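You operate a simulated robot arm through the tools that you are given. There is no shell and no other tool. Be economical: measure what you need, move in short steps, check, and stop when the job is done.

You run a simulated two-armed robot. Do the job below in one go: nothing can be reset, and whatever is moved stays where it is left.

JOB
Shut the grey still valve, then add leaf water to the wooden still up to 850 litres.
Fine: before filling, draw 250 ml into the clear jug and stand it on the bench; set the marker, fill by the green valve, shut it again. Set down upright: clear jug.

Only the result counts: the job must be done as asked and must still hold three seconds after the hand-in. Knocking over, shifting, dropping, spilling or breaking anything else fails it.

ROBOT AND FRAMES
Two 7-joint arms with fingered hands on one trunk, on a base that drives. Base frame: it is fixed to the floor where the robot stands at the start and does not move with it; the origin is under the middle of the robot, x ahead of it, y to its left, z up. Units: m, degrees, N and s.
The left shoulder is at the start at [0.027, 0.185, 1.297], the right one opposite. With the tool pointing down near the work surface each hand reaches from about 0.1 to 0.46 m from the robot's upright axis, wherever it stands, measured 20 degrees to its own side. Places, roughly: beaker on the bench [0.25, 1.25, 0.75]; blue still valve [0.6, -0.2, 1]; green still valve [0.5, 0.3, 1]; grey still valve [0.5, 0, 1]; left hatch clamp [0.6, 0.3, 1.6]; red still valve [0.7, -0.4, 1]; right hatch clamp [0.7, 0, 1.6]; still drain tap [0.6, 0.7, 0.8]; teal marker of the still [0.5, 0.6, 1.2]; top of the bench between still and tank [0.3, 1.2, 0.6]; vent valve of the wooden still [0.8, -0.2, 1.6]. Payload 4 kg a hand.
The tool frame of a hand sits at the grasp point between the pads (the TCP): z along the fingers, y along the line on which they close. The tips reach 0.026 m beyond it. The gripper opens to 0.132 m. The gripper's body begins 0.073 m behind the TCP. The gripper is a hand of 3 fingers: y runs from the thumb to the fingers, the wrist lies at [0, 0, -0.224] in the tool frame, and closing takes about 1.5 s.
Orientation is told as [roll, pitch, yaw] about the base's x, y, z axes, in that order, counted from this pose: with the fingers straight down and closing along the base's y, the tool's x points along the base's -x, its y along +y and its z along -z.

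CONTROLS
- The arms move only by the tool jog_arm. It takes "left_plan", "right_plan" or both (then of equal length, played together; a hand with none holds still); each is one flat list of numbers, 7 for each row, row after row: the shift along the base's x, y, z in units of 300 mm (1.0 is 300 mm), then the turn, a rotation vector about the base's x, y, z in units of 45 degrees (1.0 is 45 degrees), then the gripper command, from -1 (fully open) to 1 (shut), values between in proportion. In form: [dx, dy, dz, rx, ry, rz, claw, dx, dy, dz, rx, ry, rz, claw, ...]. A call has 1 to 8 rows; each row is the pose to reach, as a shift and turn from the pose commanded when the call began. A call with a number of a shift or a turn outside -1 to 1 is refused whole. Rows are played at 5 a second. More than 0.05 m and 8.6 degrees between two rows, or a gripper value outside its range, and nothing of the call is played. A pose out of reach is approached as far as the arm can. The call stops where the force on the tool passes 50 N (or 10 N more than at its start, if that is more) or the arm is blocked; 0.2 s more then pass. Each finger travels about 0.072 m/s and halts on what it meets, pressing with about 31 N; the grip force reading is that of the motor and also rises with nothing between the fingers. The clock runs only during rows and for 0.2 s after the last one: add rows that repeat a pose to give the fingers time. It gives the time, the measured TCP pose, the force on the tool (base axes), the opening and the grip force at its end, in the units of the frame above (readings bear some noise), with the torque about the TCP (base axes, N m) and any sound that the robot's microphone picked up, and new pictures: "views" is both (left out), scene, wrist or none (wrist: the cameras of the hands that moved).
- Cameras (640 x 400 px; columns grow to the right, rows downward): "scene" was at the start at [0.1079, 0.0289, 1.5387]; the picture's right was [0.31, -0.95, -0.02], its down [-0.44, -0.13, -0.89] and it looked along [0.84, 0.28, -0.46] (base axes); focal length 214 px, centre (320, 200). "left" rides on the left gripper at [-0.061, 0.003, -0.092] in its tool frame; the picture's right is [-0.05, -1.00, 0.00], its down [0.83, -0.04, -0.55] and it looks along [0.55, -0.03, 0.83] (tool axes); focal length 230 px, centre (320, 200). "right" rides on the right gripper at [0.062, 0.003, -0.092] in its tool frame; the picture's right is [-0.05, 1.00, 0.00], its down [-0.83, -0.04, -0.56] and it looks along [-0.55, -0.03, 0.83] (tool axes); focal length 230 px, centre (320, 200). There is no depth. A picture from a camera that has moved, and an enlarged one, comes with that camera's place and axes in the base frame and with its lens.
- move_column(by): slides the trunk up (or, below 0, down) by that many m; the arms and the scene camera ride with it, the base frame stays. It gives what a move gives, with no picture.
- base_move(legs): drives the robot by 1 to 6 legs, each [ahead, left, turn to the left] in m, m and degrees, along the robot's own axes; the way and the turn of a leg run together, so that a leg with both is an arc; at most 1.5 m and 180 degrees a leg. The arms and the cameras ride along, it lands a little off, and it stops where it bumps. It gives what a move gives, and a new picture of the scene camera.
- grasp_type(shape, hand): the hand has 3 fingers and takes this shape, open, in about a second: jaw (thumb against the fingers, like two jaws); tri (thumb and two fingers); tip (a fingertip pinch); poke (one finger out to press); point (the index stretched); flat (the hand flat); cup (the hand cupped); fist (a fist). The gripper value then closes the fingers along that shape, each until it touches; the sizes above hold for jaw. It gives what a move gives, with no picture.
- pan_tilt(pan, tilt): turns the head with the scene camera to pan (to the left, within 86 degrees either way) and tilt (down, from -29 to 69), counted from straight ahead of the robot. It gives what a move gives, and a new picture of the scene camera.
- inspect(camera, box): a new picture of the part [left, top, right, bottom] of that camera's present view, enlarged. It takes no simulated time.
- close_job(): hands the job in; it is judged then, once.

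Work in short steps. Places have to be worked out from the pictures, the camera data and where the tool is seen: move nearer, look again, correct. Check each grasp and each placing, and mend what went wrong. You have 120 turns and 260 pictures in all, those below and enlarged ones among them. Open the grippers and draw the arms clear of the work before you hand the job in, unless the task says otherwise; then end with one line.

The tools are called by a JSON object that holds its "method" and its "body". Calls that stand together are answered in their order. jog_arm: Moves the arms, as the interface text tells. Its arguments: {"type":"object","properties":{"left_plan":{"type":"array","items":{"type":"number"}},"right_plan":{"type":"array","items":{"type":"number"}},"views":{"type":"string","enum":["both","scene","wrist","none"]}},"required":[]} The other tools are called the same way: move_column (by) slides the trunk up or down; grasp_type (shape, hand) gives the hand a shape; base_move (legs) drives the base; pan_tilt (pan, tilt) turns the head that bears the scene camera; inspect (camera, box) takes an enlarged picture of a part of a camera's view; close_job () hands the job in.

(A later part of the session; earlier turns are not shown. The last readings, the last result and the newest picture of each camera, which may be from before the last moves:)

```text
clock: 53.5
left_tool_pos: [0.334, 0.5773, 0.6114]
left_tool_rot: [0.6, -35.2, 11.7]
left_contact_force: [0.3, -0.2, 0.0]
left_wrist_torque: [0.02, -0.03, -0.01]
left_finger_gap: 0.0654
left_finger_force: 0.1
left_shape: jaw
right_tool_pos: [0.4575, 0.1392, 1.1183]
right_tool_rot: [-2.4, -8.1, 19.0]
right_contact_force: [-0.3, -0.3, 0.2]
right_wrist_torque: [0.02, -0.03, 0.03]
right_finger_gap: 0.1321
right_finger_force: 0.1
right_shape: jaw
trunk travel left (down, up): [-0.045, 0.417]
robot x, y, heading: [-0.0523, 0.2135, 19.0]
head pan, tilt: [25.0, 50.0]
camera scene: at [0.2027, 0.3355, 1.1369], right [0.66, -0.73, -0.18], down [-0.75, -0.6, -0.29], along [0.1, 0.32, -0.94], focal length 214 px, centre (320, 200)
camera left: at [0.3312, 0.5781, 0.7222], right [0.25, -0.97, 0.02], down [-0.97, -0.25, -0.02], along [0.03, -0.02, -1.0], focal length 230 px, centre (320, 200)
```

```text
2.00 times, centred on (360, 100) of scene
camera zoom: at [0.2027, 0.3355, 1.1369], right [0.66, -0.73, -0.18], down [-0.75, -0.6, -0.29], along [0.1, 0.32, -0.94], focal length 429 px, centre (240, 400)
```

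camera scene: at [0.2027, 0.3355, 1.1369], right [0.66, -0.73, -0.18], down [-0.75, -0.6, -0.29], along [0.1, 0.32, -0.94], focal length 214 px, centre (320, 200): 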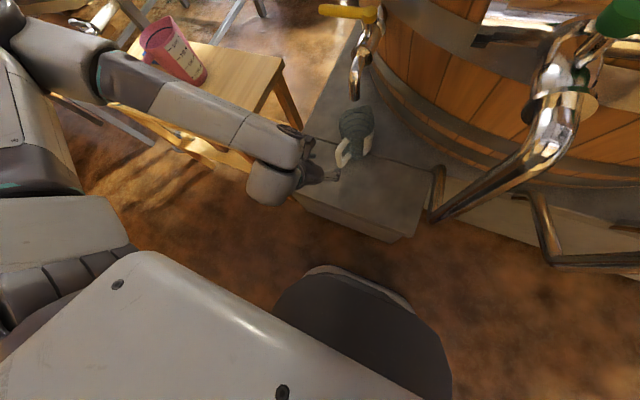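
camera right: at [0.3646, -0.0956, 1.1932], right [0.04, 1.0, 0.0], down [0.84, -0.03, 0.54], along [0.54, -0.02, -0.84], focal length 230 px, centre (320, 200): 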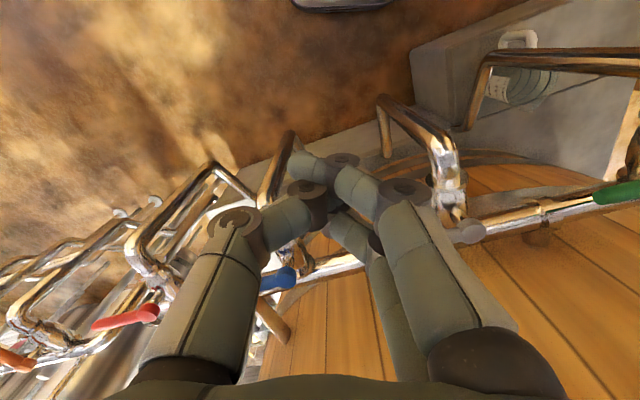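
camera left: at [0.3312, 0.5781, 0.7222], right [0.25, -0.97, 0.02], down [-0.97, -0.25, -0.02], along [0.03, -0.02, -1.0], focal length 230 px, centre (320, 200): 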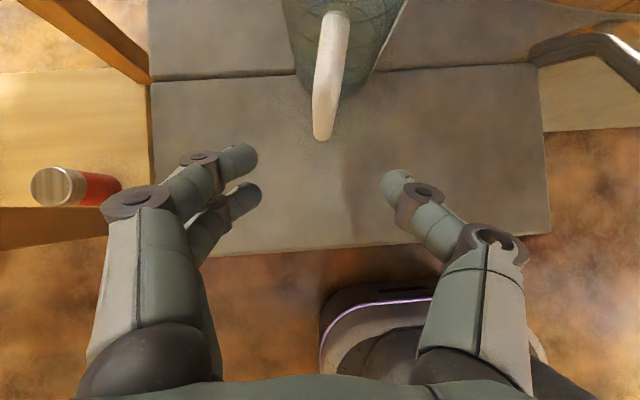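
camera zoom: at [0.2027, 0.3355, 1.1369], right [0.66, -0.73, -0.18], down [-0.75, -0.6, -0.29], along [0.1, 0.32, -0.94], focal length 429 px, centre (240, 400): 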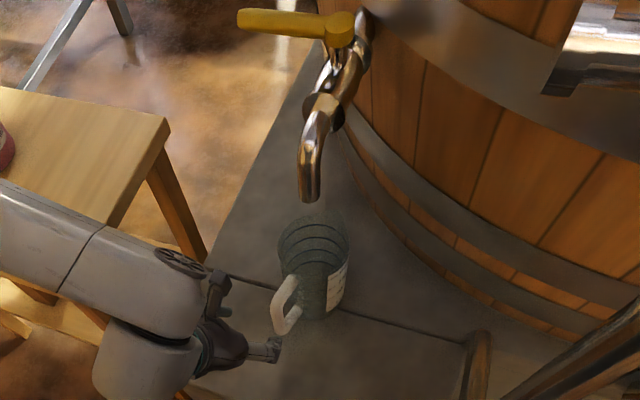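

Jug stands under the spout. The tap lever's pivot is ≈[0.586, 0.622, 0.83], its tip ≈[0.551, 0.724], and it opens by pulling the tip toward the robot. I raise the trunk 0.2 and move the base 0.1 m closer.

{"method": "move_column", "body": {"by": 0.2}}

{"method": "jog_arm", "body": {"left_plan": [0, 0.05, 0.15, -0.03, 0.13, 0, 0.5, 0, 0.1, 0.3, -0.05, 0.27, 0, 1, 0, 0.12, 0.4, -0.08, 0.4, 0, 1, 0, 0.14, 0.5, -0.1, 0.52, 0, 1], "views": "none"}}

{"method": "base_move", "body": {"legs": [[0.1, 0, 0]]}}

```text
clock: 55.7
left_tool_pos: [0.3372, 0.5774, 0.8081]
left_tool_rot: [0.5, -35.0, 11.7]
left_contact_force: [-0.2, 0.3, -0.2]
left_wrist_torque: [0.01, -0.04, -0.03]
left_finger_gap: 0.0657
left_finger_force: 0.0
left_shape: jaw
right_tool_pos: [0.4586, 0.1399, 1.3168]
right_tool_rot: [-2.5, -7.9, 19.0]
right_contact_force: [1.1, 0.7, 0.2]
right_wrist_torque: [0.01, 0.05, 0.02]
right_finger_gap: 0.1318
right_finger_force: 0.0
right_shape: jaw
trunk travel left (down, up): [-0.245, 0.217]
robot x, y, heading: [-0.0576, 0.2128, 19.3]
head pan, tilt: [25.0, 50.0]
```

```text
clock: 56.7
left_tool_pos: [0.3348, 0.6185, 0.96]
left_tool_rot: [0.9, -11.2, 11.6]
left_contact_force: [0.5, 0.1, -0.6]
left_wrist_torque: [-0.05, -0.01, -0.02]
left_finger_gap: 0.0
left_finger_force: 30.5
left_shape: jaw
right_tool_pos: [0.4571, 0.1386, 1.3178]
right_tool_rot: [-2.4, -8.0, 19.0]
right_contact_force: [0.2, 0.2, 0.4]
right_wrist_torque: [0.01, 0.0, -0.02]
right_finger_gap: 0.132
right_finger_force: 0.0
right_shape: jaw
trunk travel left (down, up): [-0.245, 0.217]
robot x, y, heading: [-0.0572, 0.2144, 19.2]
head pan, tilt: [25.0, 50.0]
```

```text
clock: 57.9
left_tool_pos: [0.4262, 0.6491, 0.9558]
left_tool_rot: [0.9, -11.1, 11.5]
left_contact_force: [1.5, -0.4, 0.3]
left_wrist_torque: [0.0, -0.02, 0.01]
left_finger_gap: 0.0
left_finger_force: 30.9
left_shape: jaw
right_tool_pos: [0.5448, 0.1705, 1.3164]
right_tool_rot: [-2.9, -7.2, 20.1]
right_contact_force: [0.6, 0.0, -0.3]
right_wrist_torque: [-0.03, 0.04, -0.01]
right_finger_gap: 0.132
right_finger_force: 0.0
right_shape: jaw
trunk travel left (down, up): [-0.245, 0.217]
robot x, y, heading: [0.0323, 0.2434, 18.9]
head pan, tilt: [25.0, 50.0]
stopped in leg 1: the force on the tool passed its limit at 52 N (the readings are from after the stop); the commanded pose is now the measured one
camera scene: at [0.1457, 0.3156, 1.4122], right [0.69, -0.72, -0.05], down [-0.62, -0.56, -0.55], along [0.37, 0.41, -0.83], focal length 214 px, centre (320, 200)
```

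scene: 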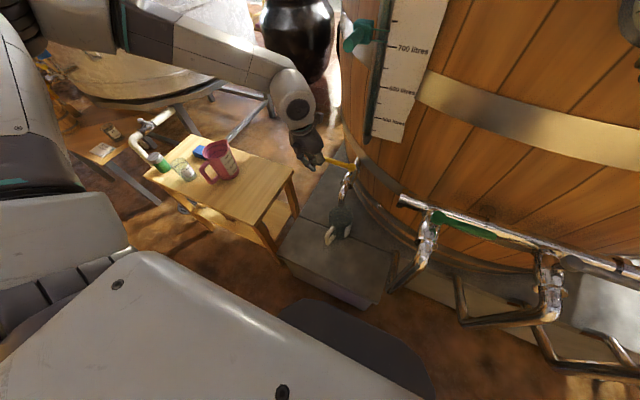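

The right hand bumped something (likely the barrel/gauge). I draw it back and look at that area.

{"method": "jog_arm", "body": {"right_plan": [-0.12, -0.04, 0, 0, 0, 0, -1, -0.25, -0.085, 0, 0, 0, 0, -1, -0.38, -0.13, 0, 0, 0, 0, -1], "views": "wrist"}}

{"method": "pan_tilt", "body": {"pan": -5, "tilt": 25}}

```text
clock: 58.7
left_tool_pos: [0.4237, 0.6488, 0.9586]
left_tool_rot: [0.9, -11.3, 11.6]
left_contact_force: [-0.7, -0.1, 0.1]
left_wrist_torque: [0.0, 0.0, -0.03]
left_finger_gap: 0.0001
left_finger_force: 31.4
left_shape: jaw
right_tool_pos: [0.4258, 0.1316, 1.3172]
right_tool_rot: [-2.8, -7.4, 20.1]
right_contact_force: [0.1, 0.7, 0.2]
right_wrist_torque: [0.04, -0.02, 0.02]
right_finger_gap: 0.132
right_finger_force: 0.1
right_shape: jaw
trunk travel left (down, up): [-0.245, 0.217]
robot x, y, heading: [0.0334, 0.2458, 18.7]
head pan, tilt: [25.0, 50.0]
camera right: at [0.3551, 0.1147, 1.3997], right [-0.29, 0.96, -0.04], down [0.71, 0.24, 0.66], along [0.64, 0.16, -0.75], focal length 230 px, centre (320, 200)
```

right: 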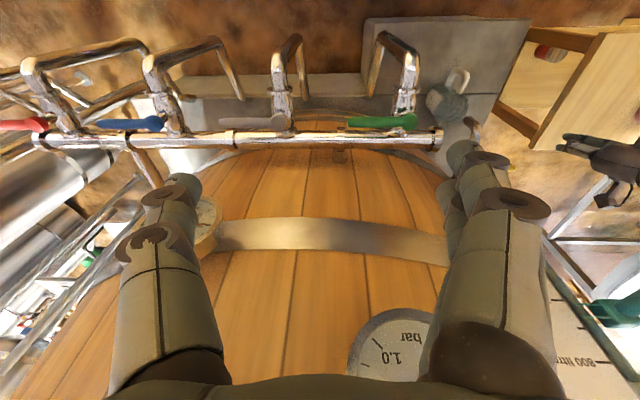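

```text
clock: 59.6
left_tool_pos: [0.4247, 0.6481, 0.9587]
left_tool_rot: [0.9, -11.2, 11.5]
left_contact_force: [-0.5, 0.0, 0.7]
left_wrist_torque: [0.01, 0.01, 0.01]
left_finger_gap: 0.0001
left_finger_force: 31.2
left_shape: jaw
right_tool_pos: [0.4291, 0.1326, 1.3155]
right_tool_rot: [-2.7, -7.4, 20.1]
right_contact_force: [0.0, -0.9, 0.7]
right_wrist_torque: [0.02, -0.03, 0.02]
right_finger_gap: 0.1321
right_finger_force: 0.1
right_shape: jaw
trunk travel left (down, up): [-0.245, 0.217]
robot x, y, heading: [0.0328, 0.2451, 19.1]
head pan, tilt: [-5.0, 25.0]
camera scene: at [0.1814, 0.2853, 1.447], right [0.24, -0.97, 0.01], down [-0.51, -0.14, -0.85], along [0.82, 0.2, -0.53], focal length 214 px, centre (320, 200)
```

scene: 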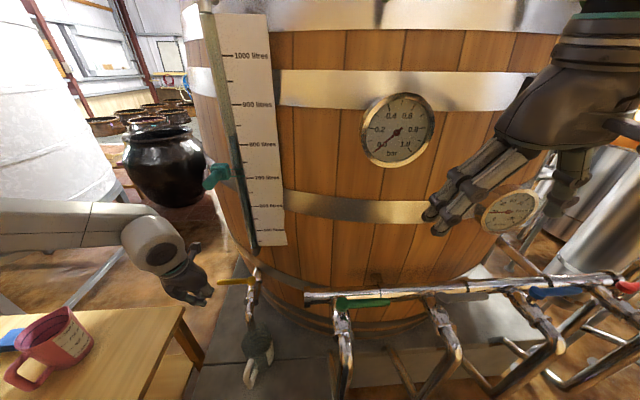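

Nothing disturbed: the gauge was only brushed and the valves are unchanged. Now I move the closed left hand over and behind the yellow tap lever.

{"method": "jog_arm", "body": {"left_plan": [0.1, 0.06, 0, 0.02, -0.07, 0.05, 1, 0.22, 0.12, 0, 0.03, -0.14, 0.1, 1, 0.34, 0.18, 0, 0.03, -0.14, 0.12, 1, 0.46, 0.22, 0, 0.03, -0.14, 0.12, 1, 0.54, 0.25, 0, 0.03, -0.14, 0.12, 1], "views": "wrist"}}

{"method": "pan_tilt", "body": {"pan": 25, "tilt": 40}}

{"method": "inspect", "body": {"camera": "scene", "box": [240, 60, 420, 240]}}

```text
clock: 60.8
left_tool_pos: [0.5899, 0.7235, 0.9562]
left_tool_rot: [0.5, -17.6, 17.1]
left_contact_force: [-0.3, 0.5, 0.4]
left_wrist_torque: [0.0, -0.04, 0.01]
left_finger_gap: 0.0
left_finger_force: 30.7
left_shape: jaw
right_tool_pos: [0.4277, 0.1322, 1.316]
right_tool_rot: [-2.8, -7.2, 20.1]
right_contact_force: [0.8, 0.0, 0.0]
right_wrist_torque: [0.05, 0.01, 0.0]
right_finger_gap: 0.1317
right_finger_force: 0.2
right_shape: jaw
trunk travel left (down, up): [-0.245, 0.217]
robot x, y, heading: [0.0347, 0.2408, 18.9]
head pan, tilt: [-5.0, 25.0]
camera left: at [0.6178, 0.7353, 1.0634], right [0.34, -0.94, 0.01], down [-0.9, -0.33, 0.28], along [-0.26, -0.1, -0.96], focal length 230 px, centre (320, 200)
```

left: 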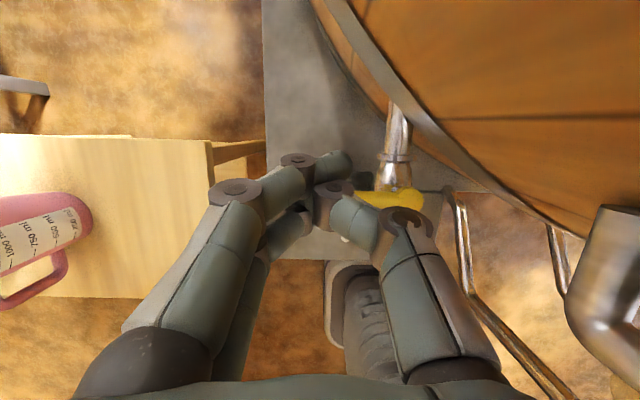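

```text
clock: 61.8
left_tool_pos: [0.5878, 0.7241, 0.9571]
left_tool_rot: [0.6, -17.6, 17.0]
left_contact_force: [0.3, -0.4, -0.9]
left_wrist_torque: [-0.01, -0.02, 0.02]
left_finger_gap: 0.0002
left_finger_force: 30.8
left_shape: jaw
right_tool_pos: [0.4269, 0.1314, 1.3157]
right_tool_rot: [-2.8, -7.4, 20.1]
right_contact_force: [0.0, -0.2, -0.7]
right_wrist_torque: [0.0, -0.02, -0.01]
right_finger_gap: 0.132
right_finger_force: 0.0
right_shape: jaw
trunk travel left (down, up): [-0.245, 0.217]
robot x, y, heading: [0.0325, 0.2386, 19.2]
head pan, tilt: [25.0, 40.0]
camera scene: at [0.1508, 0.321, 1.4257], right [0.69, -0.72, -0.05], down [-0.55, -0.48, -0.69], along [0.47, 0.51, -0.72], focal length 214 px, centre (320, 200)
```

scene: 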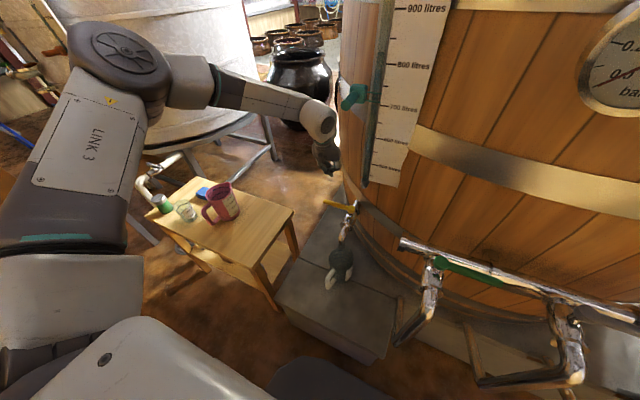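

```text
2.22 times, centred on (330, 150) of scene
camera zoom: at [0.1508, 0.321, 1.4257], right [0.69, -0.72, -0.05], down [-0.55, -0.48, -0.69], along [0.47, 0.51, -0.72], focal length 477 px, centre (298, 311)
```

zoom: 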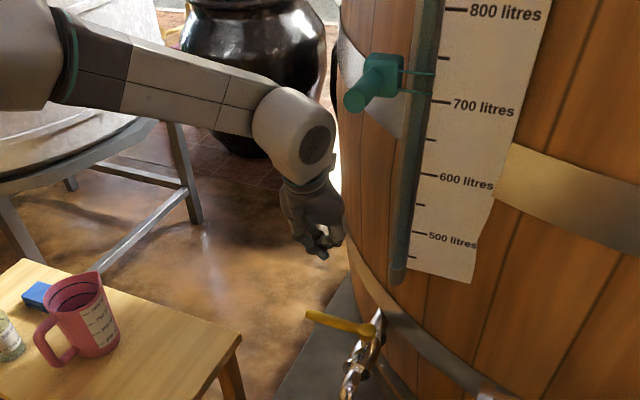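

Lever passes ~3.5 cm on the robot side of the fingertips. I descend behind it to lever height.

{"method": "jog_arm", "body": {"left_plan": [0, 0, -0.14, 0, 0, 0, 1, 0, 0, -0.28, 0, 0, 0, 1, 0, 0, -0.38, 0, 0, 0, 1, 0, 0, -0.44, 0, 0, 0, 1], "views": "wrist"}}

{"method": "inspect", "body": {"camera": "scene", "box": [280, 130, 400, 300]}}

```text
clock: 62.8
left_tool_pos: [0.5758, 0.7262, 0.8377]
left_tool_rot: [0.6, -17.8, 17.1]
left_contact_force: [2.7, 0.1, 2.7]
left_wrist_torque: [-0.03, 0.04, 0.02]
left_finger_gap: 0.0001
left_finger_force: 31.1
left_shape: jaw
left hand out of reach, approached as far as the arm can: row 3, 4
right_tool_pos: [0.4281, 0.1323, 1.316]
right_tool_rot: [-2.8, -7.4, 20.1]
right_contact_force: [-0.8, -0.2, -0.4]
right_wrist_torque: [0.03, -0.01, 0.0]
right_finger_gap: 0.132
right_finger_force: 0.0
right_shape: jaw
trunk travel left (down, up): [-0.245, 0.217]
robot x, y, heading: [0.0348, 0.2428, 19.1]
head pan, tilt: [25.0, 40.0]
camera left: at [0.6044, 0.7367, 0.9451], right [0.34, -0.94, 0.01], down [-0.9, -0.33, 0.28], along [-0.26, -0.1, -0.96], focal length 230 px, centre (320, 200)
```

left: 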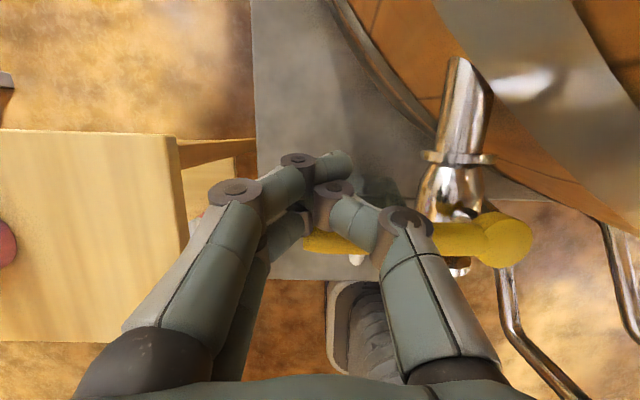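

```text
2.35 times, centred on (340, 215) of scene
camera zoom: at [0.1506, 0.3209, 1.4258], right [0.69, -0.72, -0.05], down [-0.55, -0.48, -0.69], along [0.47, 0.51, -0.72], focal length 505 px, centre (273, 165)
```

zoom: 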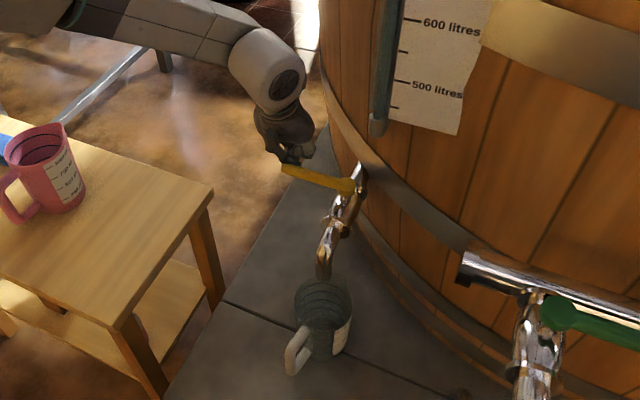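

Fingers are behind the lever and in light contact. I pull toward the robot ~3 cm and look at the flow.

{"method": "jog_arm", "body": {"left_plan": [-0.04, -0.013, 0, 0, 0, 0, 1, -0.075, -0.026, 0, 0, 0, 0, 1, -0.1, -0.035, 0, 0, 0, 0, 1], "views": "none"}}

{"method": "inspect", "body": {"camera": "scene", "box": [300, 170, 390, 300]}}

```text
clock: 63.6
left_tool_pos: [0.5443, 0.7155, 0.8366]
left_tool_rot: [0.6, -17.6, 17.0]
left_contact_force: [2.8, -0.8, -1.2]
left_wrist_torque: [0.0, 0.01, 0.08]
left_finger_gap: 0.0
left_finger_force: 30.9
left_shape: jaw
right_tool_pos: [0.4282, 0.132, 1.3161]
right_tool_rot: [-2.8, -7.3, 20.1]
right_contact_force: [-0.2, 1.0, 0.4]
right_wrist_torque: [0.02, 0.03, 0.0]
right_finger_gap: 0.132
right_finger_force: 0.1
right_shape: jaw
trunk travel left (down, up): [-0.245, 0.217]
robot x, y, heading: [0.0327, 0.2424, 19.2]
head pan, tilt: [25.0, 40.0]
```

```text
3.08 times, centred on (345, 235) of scene
camera zoom: at [0.151, 0.321, 1.4257], right [0.69, -0.72, -0.05], down [-0.55, -0.48, -0.69], along [0.47, 0.51, -0.72], focal length 660 px, centre (243, 92)
```

zoom: 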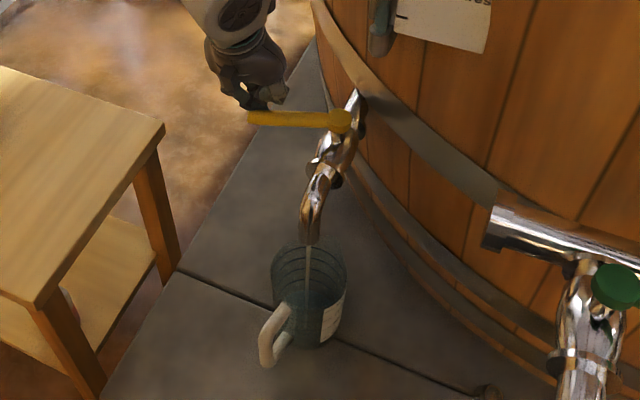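

A thin stream falls into the jug. I check the level closely before spending more time.

{"method": "inspect", "body": {"camera": "scene", "box": [328, 230, 358, 280]}}

```text
8.00 times, centred on (343, 255) of scene
camera zoom: at [0.151, 0.321, 1.4257], right [0.69, -0.72, -0.05], down [-0.55, -0.48, -0.69], along [0.47, 0.51, -0.72], focal length 1716 px, centre (136, -240)
```

zoom: 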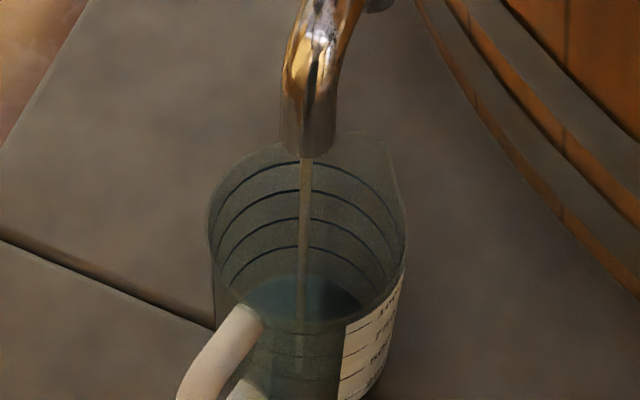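

Ring spacing is ~28 px per 250 ml and the liquid is barely above the bottom. While it fills, I lift the hand over the lever to its robot side, ready to shut.

{"method": "jog_arm", "body": {"left_plan": [0.02, 0.01, 0.12, 0, 0, 0, 1, 0.02, 0.01, 0.27, 0, 0, 0, 1, -0.12, -0.03, 0.3, 0, 0, 0, 1, -0.27, -0.07, 0.3, 0, 0, 0, 1], "views": "none"}}

{"method": "inspect", "body": {"camera": "scene", "box": [328, 230, 358, 280]}}

{"method": "inspect", "body": {"camera": "scene", "box": [290, 140, 400, 300]}}

```text
clock: 64.6
left_tool_pos: [0.4614, 0.6949, 0.9253]
left_tool_rot: [0.6, -17.7, 17.0]
left_contact_force: [-0.4, 0.2, -1.1]
left_wrist_torque: [0.04, -0.05, -0.01]
left_finger_gap: 0.0
left_finger_force: 31.6
left_shape: jaw
right_tool_pos: [0.4257, 0.1326, 1.3167]
right_tool_rot: [-2.8, -7.3, 20.2]
right_contact_force: [-0.9, 0.3, -0.5]
right_wrist_torque: [-0.03, 0.02, -0.01]
right_finger_gap: 0.1322
right_finger_force: 0.1
right_shape: jaw
trunk travel left (down, up): [-0.245, 0.217]
robot x, y, heading: [0.0386, 0.2432, 19.0]
head pan, tilt: [25.0, 40.0]
```

```text
8.00 times, centred on (343, 255) of scene
camera zoom: at [0.149, 0.3207, 1.4259], right [0.69, -0.72, -0.05], down [-0.54, -0.48, -0.69], along [0.47, 0.51, -0.72], focal length 1716 px, centre (136, -240)
```

zoom: 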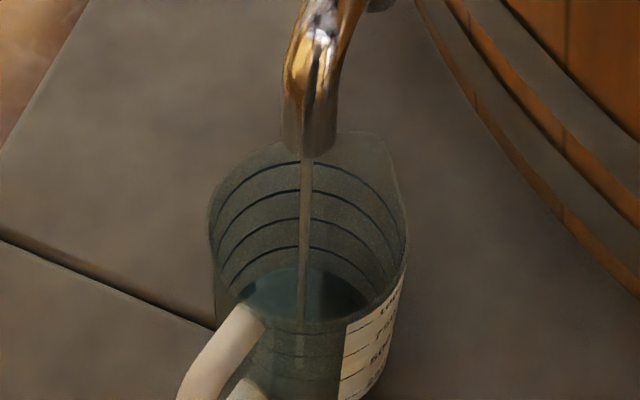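

```text
2.50 times, centred on (345, 220) of scene
camera zoom: at [0.149, 0.3207, 1.4259], right [0.69, -0.72, -0.05], down [-0.54, -0.48, -0.69], along [0.47, 0.51, -0.72], focal length 536 px, centre (258, 150)
```

zoom: 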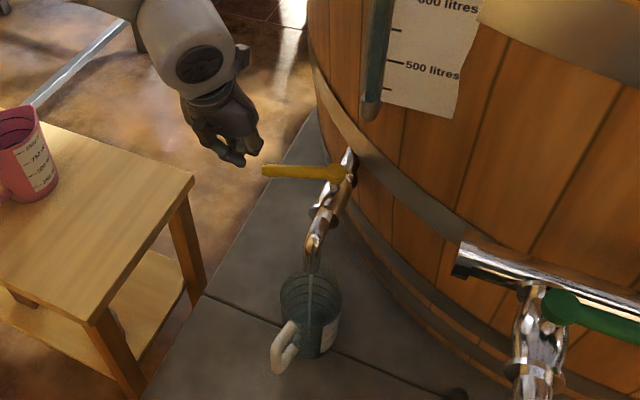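

Level rises ~10 px/s (≈90 ml/s); ~2 s remain. I lower the fingers on the robot side of the lever and check again.

{"method": "jog_arm", "body": {"left_plan": [0.06, -0.05, -0.12, 0, 0, 0, 1, 0.1, -0.065, -0.26, 0, 0, 0, 1, 0.11, -0.07, -0.29, 0, 0, 0, 1], "views": "none"}}

{"method": "inspect", "body": {"camera": "scene", "box": [328, 230, 358, 280]}}

{"method": "inspect", "body": {"camera": "scene", "box": [290, 140, 400, 300]}}

{"method": "inspect", "body": {"camera": "left", "box": [160, 100, 560, 350]}}

```text
clock: 65.4
left_tool_pos: [0.4956, 0.6748, 0.8387]
left_tool_rot: [0.7, -17.6, 17.1]
left_contact_force: [0.3, -0.7, 0.5]
left_wrist_torque: [0.03, -0.02, -0.05]
left_finger_gap: 0.0
left_finger_force: 31.7
left_shape: jaw
right_tool_pos: [0.426, 0.1331, 1.3167]
right_tool_rot: [-2.8, -7.4, 20.0]
right_contact_force: [-0.1, -0.1, 0.8]
right_wrist_torque: [0.01, -0.02, 0.02]
right_finger_gap: 0.132
right_finger_force: 0.0
right_shape: jaw
trunk travel left (down, up): [-0.245, 0.217]
robot x, y, heading: [0.0356, 0.2417, 19.2]
head pan, tilt: [25.0, 40.0]
```

```text
8.00 times, centred on (343, 255) of scene
camera zoom: at [0.1502, 0.3207, 1.4258], right [0.69, -0.72, -0.05], down [-0.55, -0.48, -0.69], along [0.47, 0.51, -0.72], focal length 1716 px, centre (136, -240)
```

zoom: 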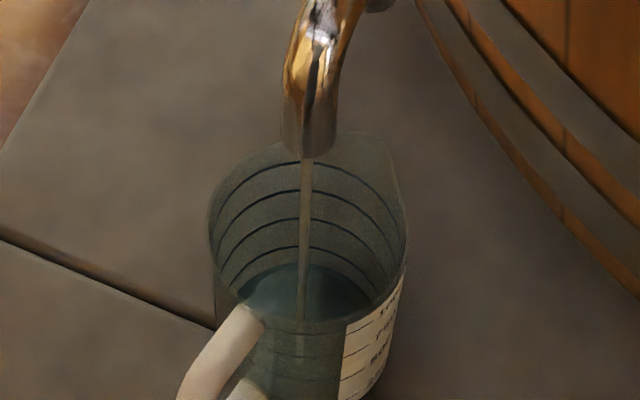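

```text
2.50 times, centred on (345, 220) of scene
camera zoom: at [0.1502, 0.3207, 1.4258], right [0.69, -0.72, -0.05], down [-0.55, -0.48, -0.69], along [0.47, 0.51, -0.72], focal length 536 px, centre (258, 150)
```

zoom: 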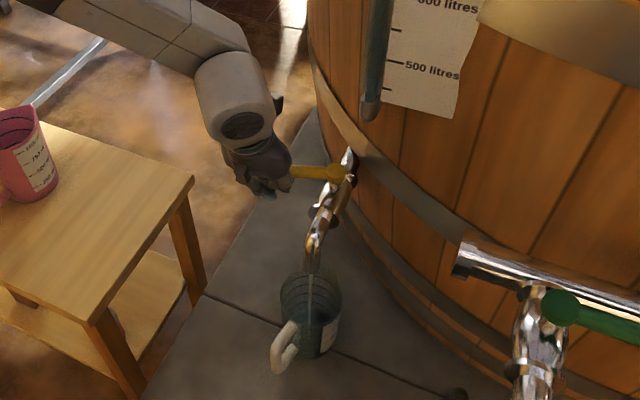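

```text
1.60 times, centred on (360, 225) of left
camera zoom: at [0.5245, 0.6854, 0.9458], right [0.34, -0.94, 0.0], down [-0.9, -0.33, 0.28], along [-0.26, -0.1, -0.96], focal length 368 px, centre (256, 160)
```

zoom: 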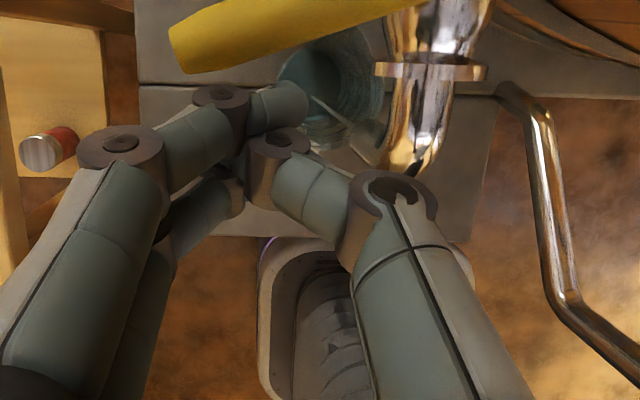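

Level ~263 px against 247 px for the 250 mark, at 6–8 px/s. I wait about 1 s.

{"method": "jog_arm", "body": {"left_plan": [0.0, 0, 0, 0, 0, 0, 1, 0.0, 0, 0, 0, 0, 0, 1, 0.0, 0, 0, 0, 0, 0, 1, 0, 0, 0, 0, 0, 0, 1], "views": "none"}}

{"method": "inspect", "body": {"camera": "scene", "box": [328, 240, 358, 280]}}

```text
clock: 66.4
left_tool_pos: [0.4955, 0.675, 0.8388]
left_tool_rot: [0.7, -17.7, 17.0]
left_contact_force: [-0.1, 0.3, 0.7]
left_wrist_torque: [0.0, -0.03, -0.01]
left_finger_gap: 0.0
left_finger_force: 31.0
left_shape: jaw
right_tool_pos: [0.4283, 0.1314, 1.3163]
right_tool_rot: [-2.8, -7.3, 20.1]
right_contact_force: [0.2, 0.7, -0.1]
right_wrist_torque: [-0.04, 0.02, 0.05]
right_finger_gap: 0.1318
right_finger_force: 0.0
right_shape: jaw
trunk travel left (down, up): [-0.245, 0.217]
robot x, y, heading: [0.0333, 0.239, 19.1]
head pan, tilt: [25.0, 40.0]
```

```text
10.00 times, centred on (343, 260) of scene
camera zoom: at [0.1506, 0.3211, 1.4257], right [0.69, -0.72, -0.05], down [-0.55, -0.48, -0.69], along [0.47, 0.51, -0.72], focal length 2145 px, centre (90, -400)
```

zoom: 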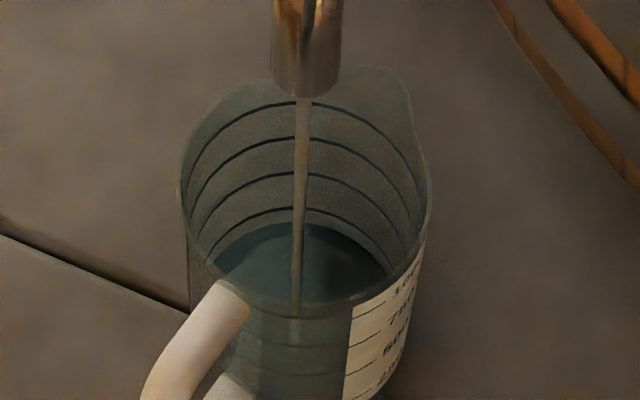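

Now ≈145 ml at ~45 ml/s. I wait 1.4 s more.

{"method": "jog_arm", "body": {"left_plan": [0.0, 0, 0, 0, 0, 0, 1, 0.0, 0, 0, 0, 0, 0, 1, 0.0, 0, 0, 0, 0, 0, 1, 0, 0, 0, 0, 0, 0, 1, 0, 0, 0, 0, 0, 0, 1, 0, 0, 0, 0, 0, 0, 1], "views": "none"}}

{"method": "inspect", "body": {"camera": "scene", "box": [328, 240, 358, 280]}}

```text
clock: 67.8
left_tool_pos: [0.4964, 0.6743, 0.8385]
left_tool_rot: [0.6, -17.5, 17.0]
left_contact_force: [0.6, 0.7, -0.1]
left_wrist_torque: [0.02, 0.01, -0.01]
left_finger_gap: 0.0002
left_finger_force: 31.2
left_shape: jaw
right_tool_pos: [0.4268, 0.1331, 1.3159]
right_tool_rot: [-2.8, -7.4, 20.1]
right_contact_force: [-0.2, -0.4, 0.3]
right_wrist_torque: [0.03, 0.01, -0.01]
right_finger_gap: 0.1319
right_finger_force: 0.1
right_shape: jaw
trunk travel left (down, up): [-0.245, 0.217]
robot x, y, heading: [0.0362, 0.2441, 19.1]
head pan, tilt: [25.0, 40.0]
```

```text
10.00 times, centred on (343, 260) of scene
camera zoom: at [0.1506, 0.3211, 1.4257], right [0.69, -0.72, -0.05], down [-0.55, -0.48, -0.69], along [0.47, 0.51, -0.72], focal length 2145 px, centre (90, -400)
```

zoom: 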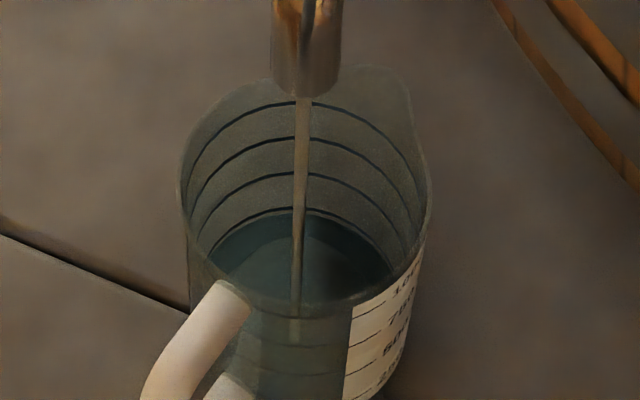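

Remaining ≈35 ml (~0.8 s). I hold 0.4 s and then push the lever shut.

{"method": "jog_arm", "body": {"left_plan": [0, 0, 0, 0, 0, 0, 1, 0, 0, 0, 0, 0, 0, 1, 0.06, 0.025, 0, 0, 0, 0, 1, 0.12, 0.045, 0, 0, 0, 0, 1, 0.16, 0.06, 0, 0, 0, 0, 1], "views": "none"}}

{"method": "inspect", "body": {"camera": "scene", "box": [328, 240, 358, 280]}}

{"method": "inspect", "body": {"camera": "scene", "box": [290, 140, 400, 300]}}

```text
clock: 69.2
left_tool_pos: [0.5298, 0.6933, 0.833]
left_tool_rot: [1.2, -16.3, 17.0]
left_contact_force: [-26.5, 0.3, 17.1]
left_wrist_torque: [-0.09, -0.19, -0.1]
left_finger_gap: 0.0
left_finger_force: 30.7
left_shape: jaw
right_tool_pos: [0.4255, 0.1334, 1.3174]
right_tool_rot: [-2.8, -7.3, 20.3]
right_contact_force: [0.2, 0.2, 0.7]
right_wrist_torque: [-0.04, 0.0, 0.03]
right_finger_gap: 0.1318
right_finger_force: 0.0
right_shape: jaw
trunk travel left (down, up): [-0.245, 0.217]
robot x, y, heading: [0.0347, 0.2404, 19.3]
head pan, tilt: [25.0, 40.0]
stopped in row 5 (left hand): the force on the tool passed its limit at 54 N (the readings are from after the stop); the commanded pose is now the measured one
```

```text
10.00 times, centred on (343, 260) of scene
camera zoom: at [0.1469, 0.3203, 1.4263], right [0.7, -0.72, -0.05], down [-0.54, -0.48, -0.69], along [0.47, 0.51, -0.72], focal length 2145 px, centre (90, -400)
```

zoom: 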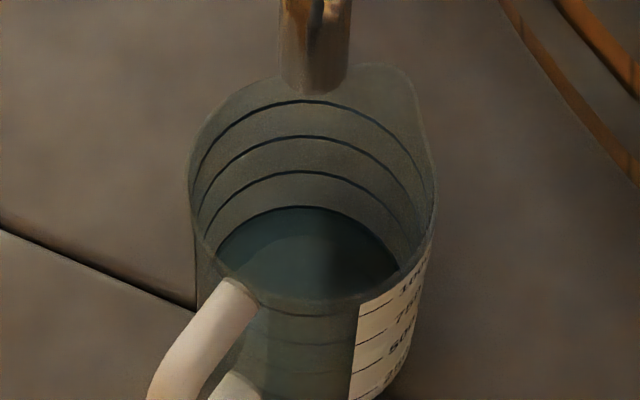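

```text
2.50 times, centred on (345, 220) of scene
camera zoom: at [0.1469, 0.3203, 1.4263], right [0.7, -0.72, -0.05], down [-0.54, -0.48, -0.69], along [0.47, 0.51, -0.72], focal length 536 px, centre (258, 150)
```

zoom: 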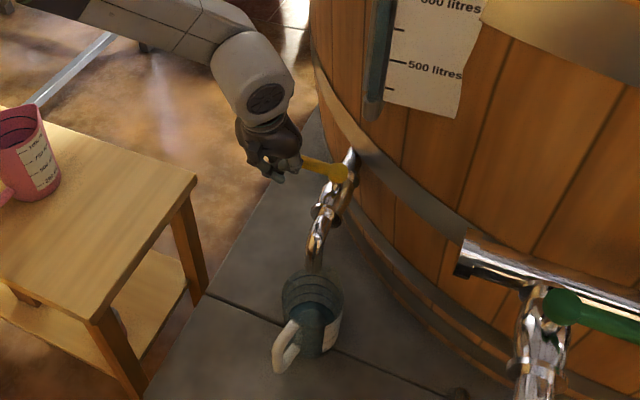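

The surface sits exactly on the 250 ml ring, flow has stopped and the lever is at its stop. I withdraw the hand back and up.

{"method": "jog_arm", "body": {"left_plan": [-0.08, -0.03, 0.02, 0, 0, 0, 1, -0.17, -0.06, 0.12, 0, 0, 0, 1, -0.25, -0.09, 0.25, 0, 0, 0, 1, -0.32, -0.12, 0.38, 0, 0, 0, 0.6, -0.4, -0.14, 0.45, 0, 0, 0, 0], "views": "none"}}

{"method": "inspect", "body": {"camera": "scene", "box": [290, 140, 400, 300]}}

{"method": "base_move", "body": {"legs": [[-0.12, 0, 0]]}}

```text
clock: 70.4
left_tool_pos: [0.4133, 0.6502, 0.9681]
left_tool_rot: [0.9, -16.5, 17.0]
left_contact_force: [0.3, -0.2, 0.3]
left_wrist_torque: [0.02, -0.01, 0.01]
left_finger_gap: 0.0468
left_finger_force: 0.1
left_shape: jaw
right_tool_pos: [0.4247, 0.1334, 1.3177]
right_tool_rot: [-2.7, -7.5, 20.3]
right_contact_force: [0.6, 0.2, -0.3]
right_wrist_torque: [0.0, -0.02, 0.04]
right_finger_gap: 0.1319
right_finger_force: 0.1
right_shape: jaw
trunk travel left (down, up): [-0.245, 0.217]
robot x, y, heading: [0.0358, 0.2425, 19.4]
head pan, tilt: [25.0, 40.0]
```

```text
2.50 times, centred on (345, 220) of scene
camera zoom: at [0.1473, 0.3207, 1.4259], right [0.69, -0.72, -0.05], down [-0.54, -0.48, -0.69], along [0.47, 0.51, -0.72], focal length 536 px, centre (258, 150)
```

zoom: 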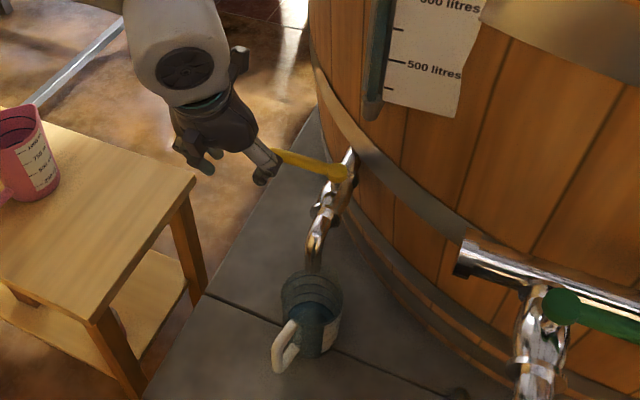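

```text
clock: 71.6
left_tool_pos: [0.3031, 0.6125, 0.966]
left_tool_rot: [1.0, -16.3, 17.0]
left_contact_force: [-0.5, -0.3, -0.4]
left_wrist_torque: [0.01, 0.01, 0.01]
left_finger_gap: 0.0652
left_finger_force: 0.0
left_shape: jaw
right_tool_pos: [0.3145, 0.0938, 1.3165]
right_tool_rot: [-2.8, -7.3, 20.2]
right_contact_force: [0.1, 0.6, 0.1]
right_wrist_torque: [-0.01, 0.01, 0.0]
right_finger_gap: 0.1319
right_finger_force: 0.0
right_shape: jaw
trunk travel left (down, up): [-0.245, 0.217]
robot x, y, heading: [-0.077, 0.2023, 19.1]
head pan, tilt: [25.0, 40.0]
camera scene: at [0.0378, 0.2824, 1.4255], right [0.69, -0.72, -0.05], down [-0.54, -0.48, -0.69], along [0.47, 0.51, -0.72], focal length 214 px, centre (320, 200)
```

scene: 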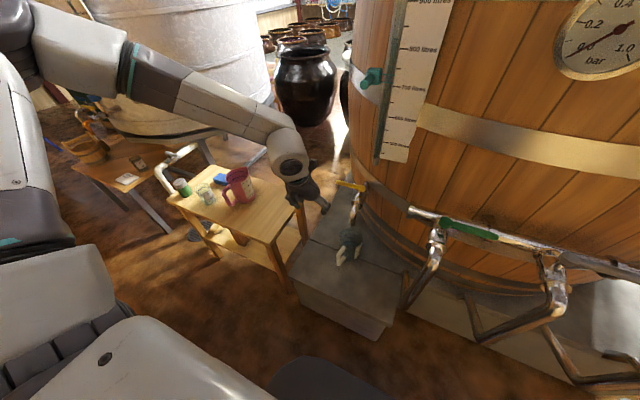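

Next I re-tilt the left hand to −35° behind the jug handle and lower the trunk for the re-grasp.

{"method": "jog_arm", "body": {"left_plan": [0, -0.03, -0.13, 0.03, -0.12, -0.03, 0, -0.02, -0.07, -0.27, 0.06, -0.24, -0.06, 0, -0.03, -0.1, -0.4, 0.1, -0.35, -0.1, 0, -0.03, -0.13, -0.52, 0.12, -0.4, -0.11, 0], "views": "none"}}

{"method": "move_column", "body": {"by": -0.2}}

{"method": "pan_tilt", "body": {"pan": 25, "tilt": 40}}

{"method": "jog_arm", "body": {"left_plan": [0, 0, 0, 0, 0, 0, 0], "views": "wrist"}}

```text
clock: 72.6
left_tool_pos: [0.2965, 0.5741, 0.8099]
left_tool_rot: [1.8, -35.2, 11.6]
left_contact_force: [-0.5, -0.3, -0.1]
left_wrist_torque: [0.0, 0.03, 0.0]
left_finger_gap: 0.0652
left_finger_force: 0.1
left_shape: jaw
right_tool_pos: [0.3164, 0.0942, 1.3147]
right_tool_rot: [-2.7, -7.2, 20.4]
right_contact_force: [-0.3, -0.4, 0.0]
right_wrist_torque: [-0.02, 0.02, 0.01]
right_finger_gap: 0.132
right_finger_force: 0.0
right_shape: jaw
trunk travel left (down, up): [-0.245, 0.217]
robot x, y, heading: [-0.0804, 0.2029, 19.5]
head pan, tilt: [25.0, 40.0]
```

```text
clock: 74.8
left_tool_pos: [0.2928, 0.5724, 0.6109]
left_tool_rot: [1.9, -35.3, 11.4]
left_contact_force: [-0.8, 0.5, 0.3]
left_wrist_torque: [-0.01, -0.02, 0.02]
left_finger_gap: 0.0652
left_finger_force: 0.0
left_shape: jaw
right_tool_pos: [0.355, 0.1083, 1.0757]
right_tool_rot: [-2.7, -1.4, 20.3]
right_contact_force: [1.3, -0.2, 1.1]
right_wrist_torque: [0.02, -0.04, 0.02]
right_finger_gap: 0.1321
right_finger_force: 0.0
right_shape: jaw
trunk travel left (down, up): [-0.045, 0.417]
robot x, y, heading: [-0.0815, 0.2051, 19.4]
head pan, tilt: [25.0, 40.0]
```

```text
clock: 75.4
left_tool_pos: [0.2922, 0.5722, 0.6113]
left_tool_rot: [1.8, -35.2, 11.5]
left_contact_force: [0.1, -0.2, 0.5]
left_wrist_torque: [0.02, 0.03, 0.03]
left_finger_gap: 0.0653
left_finger_force: 0.1
left_shape: jaw
right_tool_pos: [0.3569, 0.1078, 1.074]
right_tool_rot: [-2.7, -1.3, 20.2]
right_contact_force: [-0.1, 0.3, -0.3]
right_wrist_torque: [0.02, 0.02, -0.01]
right_finger_gap: 0.1318
right_finger_force: 0.1
right_shape: jaw
trunk travel left (down, up): [-0.045, 0.417]
robot x, y, heading: [-0.078, 0.2035, 19.4]
head pan, tilt: [25.0, 40.0]
camera scene: at [0.1894, 0.3352, 1.1464], right [0.66, -0.73, -0.18], down [-0.72, -0.54, -0.45], along [0.23, 0.42, -0.88], focal length 214 px, centre (320, 200)
```

scene: 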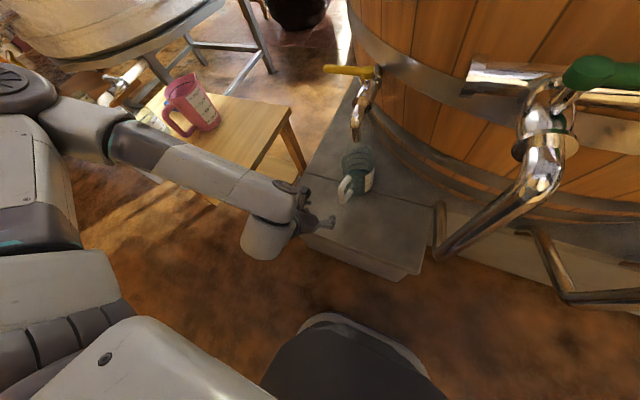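

```text
clock: 75.8
left_tool_pos: [0.2925, 0.5731, 0.611]
left_tool_rot: [1.9, -35.2, 11.7]
left_contact_force: [-0.5, -0.6, 0.2]
left_wrist_torque: [-0.03, 0.02, 0.01]
left_finger_gap: 0.0651
left_finger_force: 0.1
left_shape: jaw
right_tool_pos: [0.3568, 0.109, 1.0746]
right_tool_rot: [-2.7, -1.1, 20.2]
right_contact_force: [-1.3, -1.1, -0.6]
right_wrist_torque: [-0.01, 0.0, 0.01]
right_finger_gap: 0.132
right_finger_force: 0.1
right_shape: jaw
trunk travel left (down, up): [-0.045, 0.417]
robot x, y, heading: [-0.0772, 0.2003, 19.0]
head pan, tilt: [25.0, 40.0]
camera left: at [0.2904, 0.5723, 0.7222], right [0.26, -0.97, 0.0], down [-0.97, -0.26, -0.03], along [0.03, 0.0, -1.0], focal length 230 px, centre (320, 200)
```

left: 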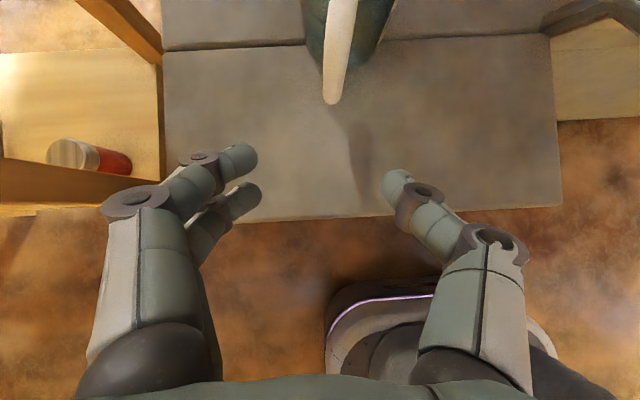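

Handle bar now ≈ [0.403, 0.589]. I move down and in behind it first.

{"method": "jog_arm", "body": {"left_plan": [0.08, 0.012, -0.12, 0, 0, 0, 0, 0.16, 0.025, -0.24, 0, 0, 0, 0, 0.22, 0.035, -0.34, 0, 0, 0, 0, 0.27, 0.042, -0.35, 0, 0, 0, 0], "views": "wrist"}}

```text
clock: 76.8
left_tool_pos: [0.3735, 0.5855, 0.5055]
left_tool_rot: [1.8, -35.3, 11.7]
left_contact_force: [-0.3, 0.1, -0.8]
left_wrist_torque: [0.01, -0.01, -0.05]
left_finger_gap: 0.0653
left_finger_force: 0.2
left_shape: jaw
right_tool_pos: [0.3558, 0.1083, 1.0744]
right_tool_rot: [-2.7, -1.4, 20.3]
right_contact_force: [-0.3, 0.0, -0.2]
right_wrist_torque: [-0.02, -0.03, 0.0]
right_finger_gap: 0.1319
right_finger_force: 0.1
right_shape: jaw
trunk travel left (down, up): [-0.045, 0.417]
robot x, y, heading: [-0.0813, 0.2049, 18.9]
head pan, tilt: [25.0, 40.0]
camera left: at [0.3706, 0.5851, 0.6158], right [0.26, -0.97, 0.0], down [-0.97, -0.26, -0.03], along [0.03, 0.0, -1.0], focal length 230 px, centre (320, 200)
```

left: 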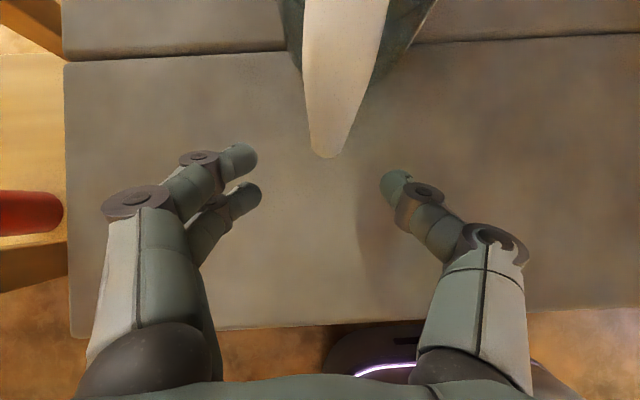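

Bar lies 3 cm ahead, centred. I advance onto it and close.

{"method": "jog_arm", "body": {"left_plan": [0.05, 0.005, 0, 0, 0, 0, 0, 0.095, 0.01, -0.007, 0, 0, 0, 0.1, 0.095, 0.01, -0.007, 0, 0, 0, 0.4, 0.095, 0.01, -0.007, 0, 0, 0, 0.7, 0.095, 0.01, -0.007, 0, 0, 0, 1, 0.095, 0.01, -0.007, 0, 0, 0, 1, 0.095, 0.01, -0.007, 0, 0, 0, 1], "views": "wrist"}}

```text
clock: 78.4
left_tool_pos: [0.4035, 0.5896, 0.5038]
left_tool_rot: [1.7, -35.1, 11.6]
left_contact_force: [0.3, 1.1, -0.3]
left_wrist_torque: [-0.03, 0.13, -0.03]
left_finger_gap: 0.0091
left_finger_force: 30.8
left_shape: jaw
right_tool_pos: [0.3572, 0.1078, 1.0736]
right_tool_rot: [-2.7, -1.2, 20.2]
right_contact_force: [-0.8, -0.5, -0.9]
right_wrist_torque: [0.02, -0.03, -0.01]
right_finger_gap: 0.1318
right_finger_force: 0.0
right_shape: jaw
trunk travel left (down, up): [-0.045, 0.417]
robot x, y, heading: [-0.081, 0.2045, 19.3]
head pan, tilt: [25.0, 40.0]
camera left: at [0.4002, 0.5881, 0.6151], right [0.26, -0.97, 0.0], down [-0.97, -0.26, -0.03], along [0.03, 0.0, -1.0], focal length 230 px, centre (320, 200)
```

left: 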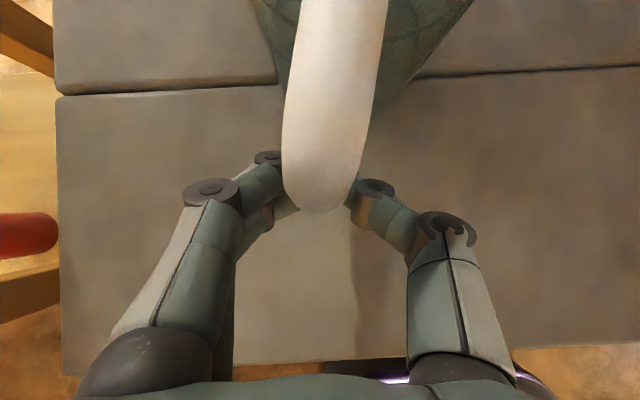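

Grip matches the earlier one. I lift slowly by 2.5 cm and check for droop.

{"method": "jog_arm", "body": {"left_plan": [0, 0, 0.02, 0, 0, 0, 1, 0, 0, 0.04, 0, 0, 0, 1, 0, 0, 0.06, 0, 0, 0, 1, 0, 0, 0.08, 0, 0, 0, 1, 0, 0, 0.08, 0, 0, 0, 1], "views": "wrist"}}

{"method": "inspect", "body": {"camera": "scene", "box": [310, 80, 410, 240]}}

```text
clock: 79.6
left_tool_pos: [0.4016, 0.5875, 0.5259]
left_tool_rot: [1.8, -35.1, 11.6]
left_contact_force: [0.2, 0.7, -4.2]
left_wrist_torque: [-0.05, 0.4, -0.02]
left_finger_gap: 0.0091
left_finger_force: 31.0
left_shape: jaw
right_tool_pos: [0.3576, 0.1093, 1.0742]
right_tool_rot: [-2.7, -1.2, 20.3]
right_contact_force: [-0.6, -0.9, -0.8]
right_wrist_torque: [-0.01, 0.02, -0.01]
right_finger_gap: 0.1317
right_finger_force: 0.1
right_shape: jaw
trunk travel left (down, up): [-0.045, 0.417]
robot x, y, heading: [-0.0787, 0.2005, 19.2]
head pan, tilt: [25.0, 40.0]
camera left: at [0.3998, 0.5874, 0.6384], right [0.26, -0.97, 0.0], down [-0.97, -0.26, -0.03], along [0.03, 0.0, -1.0], focal length 230 px, centre (320, 200)
```

left: 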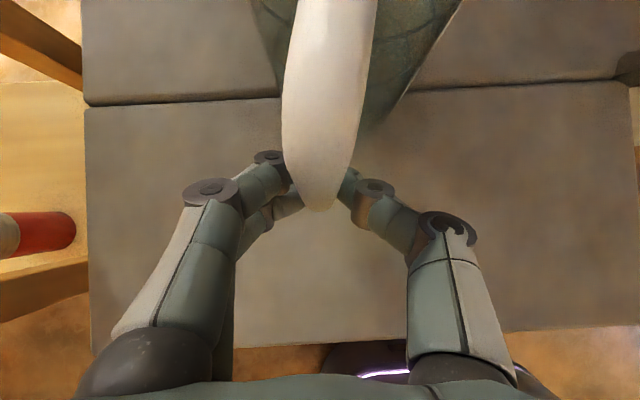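

```text
2.50 times, centred on (360, 160) of scene
camera zoom: at [0.19, 0.3356, 1.1461], right [0.66, -0.73, -0.18], down [-0.72, -0.54, -0.44], along [0.23, 0.42, -0.88], focal length 536 px, centre (220, 300)
```

zoom: 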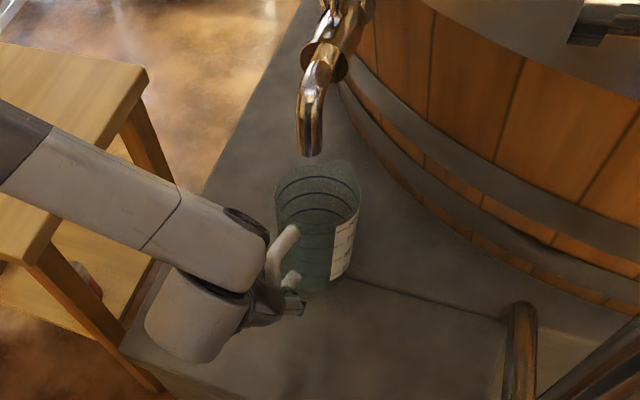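

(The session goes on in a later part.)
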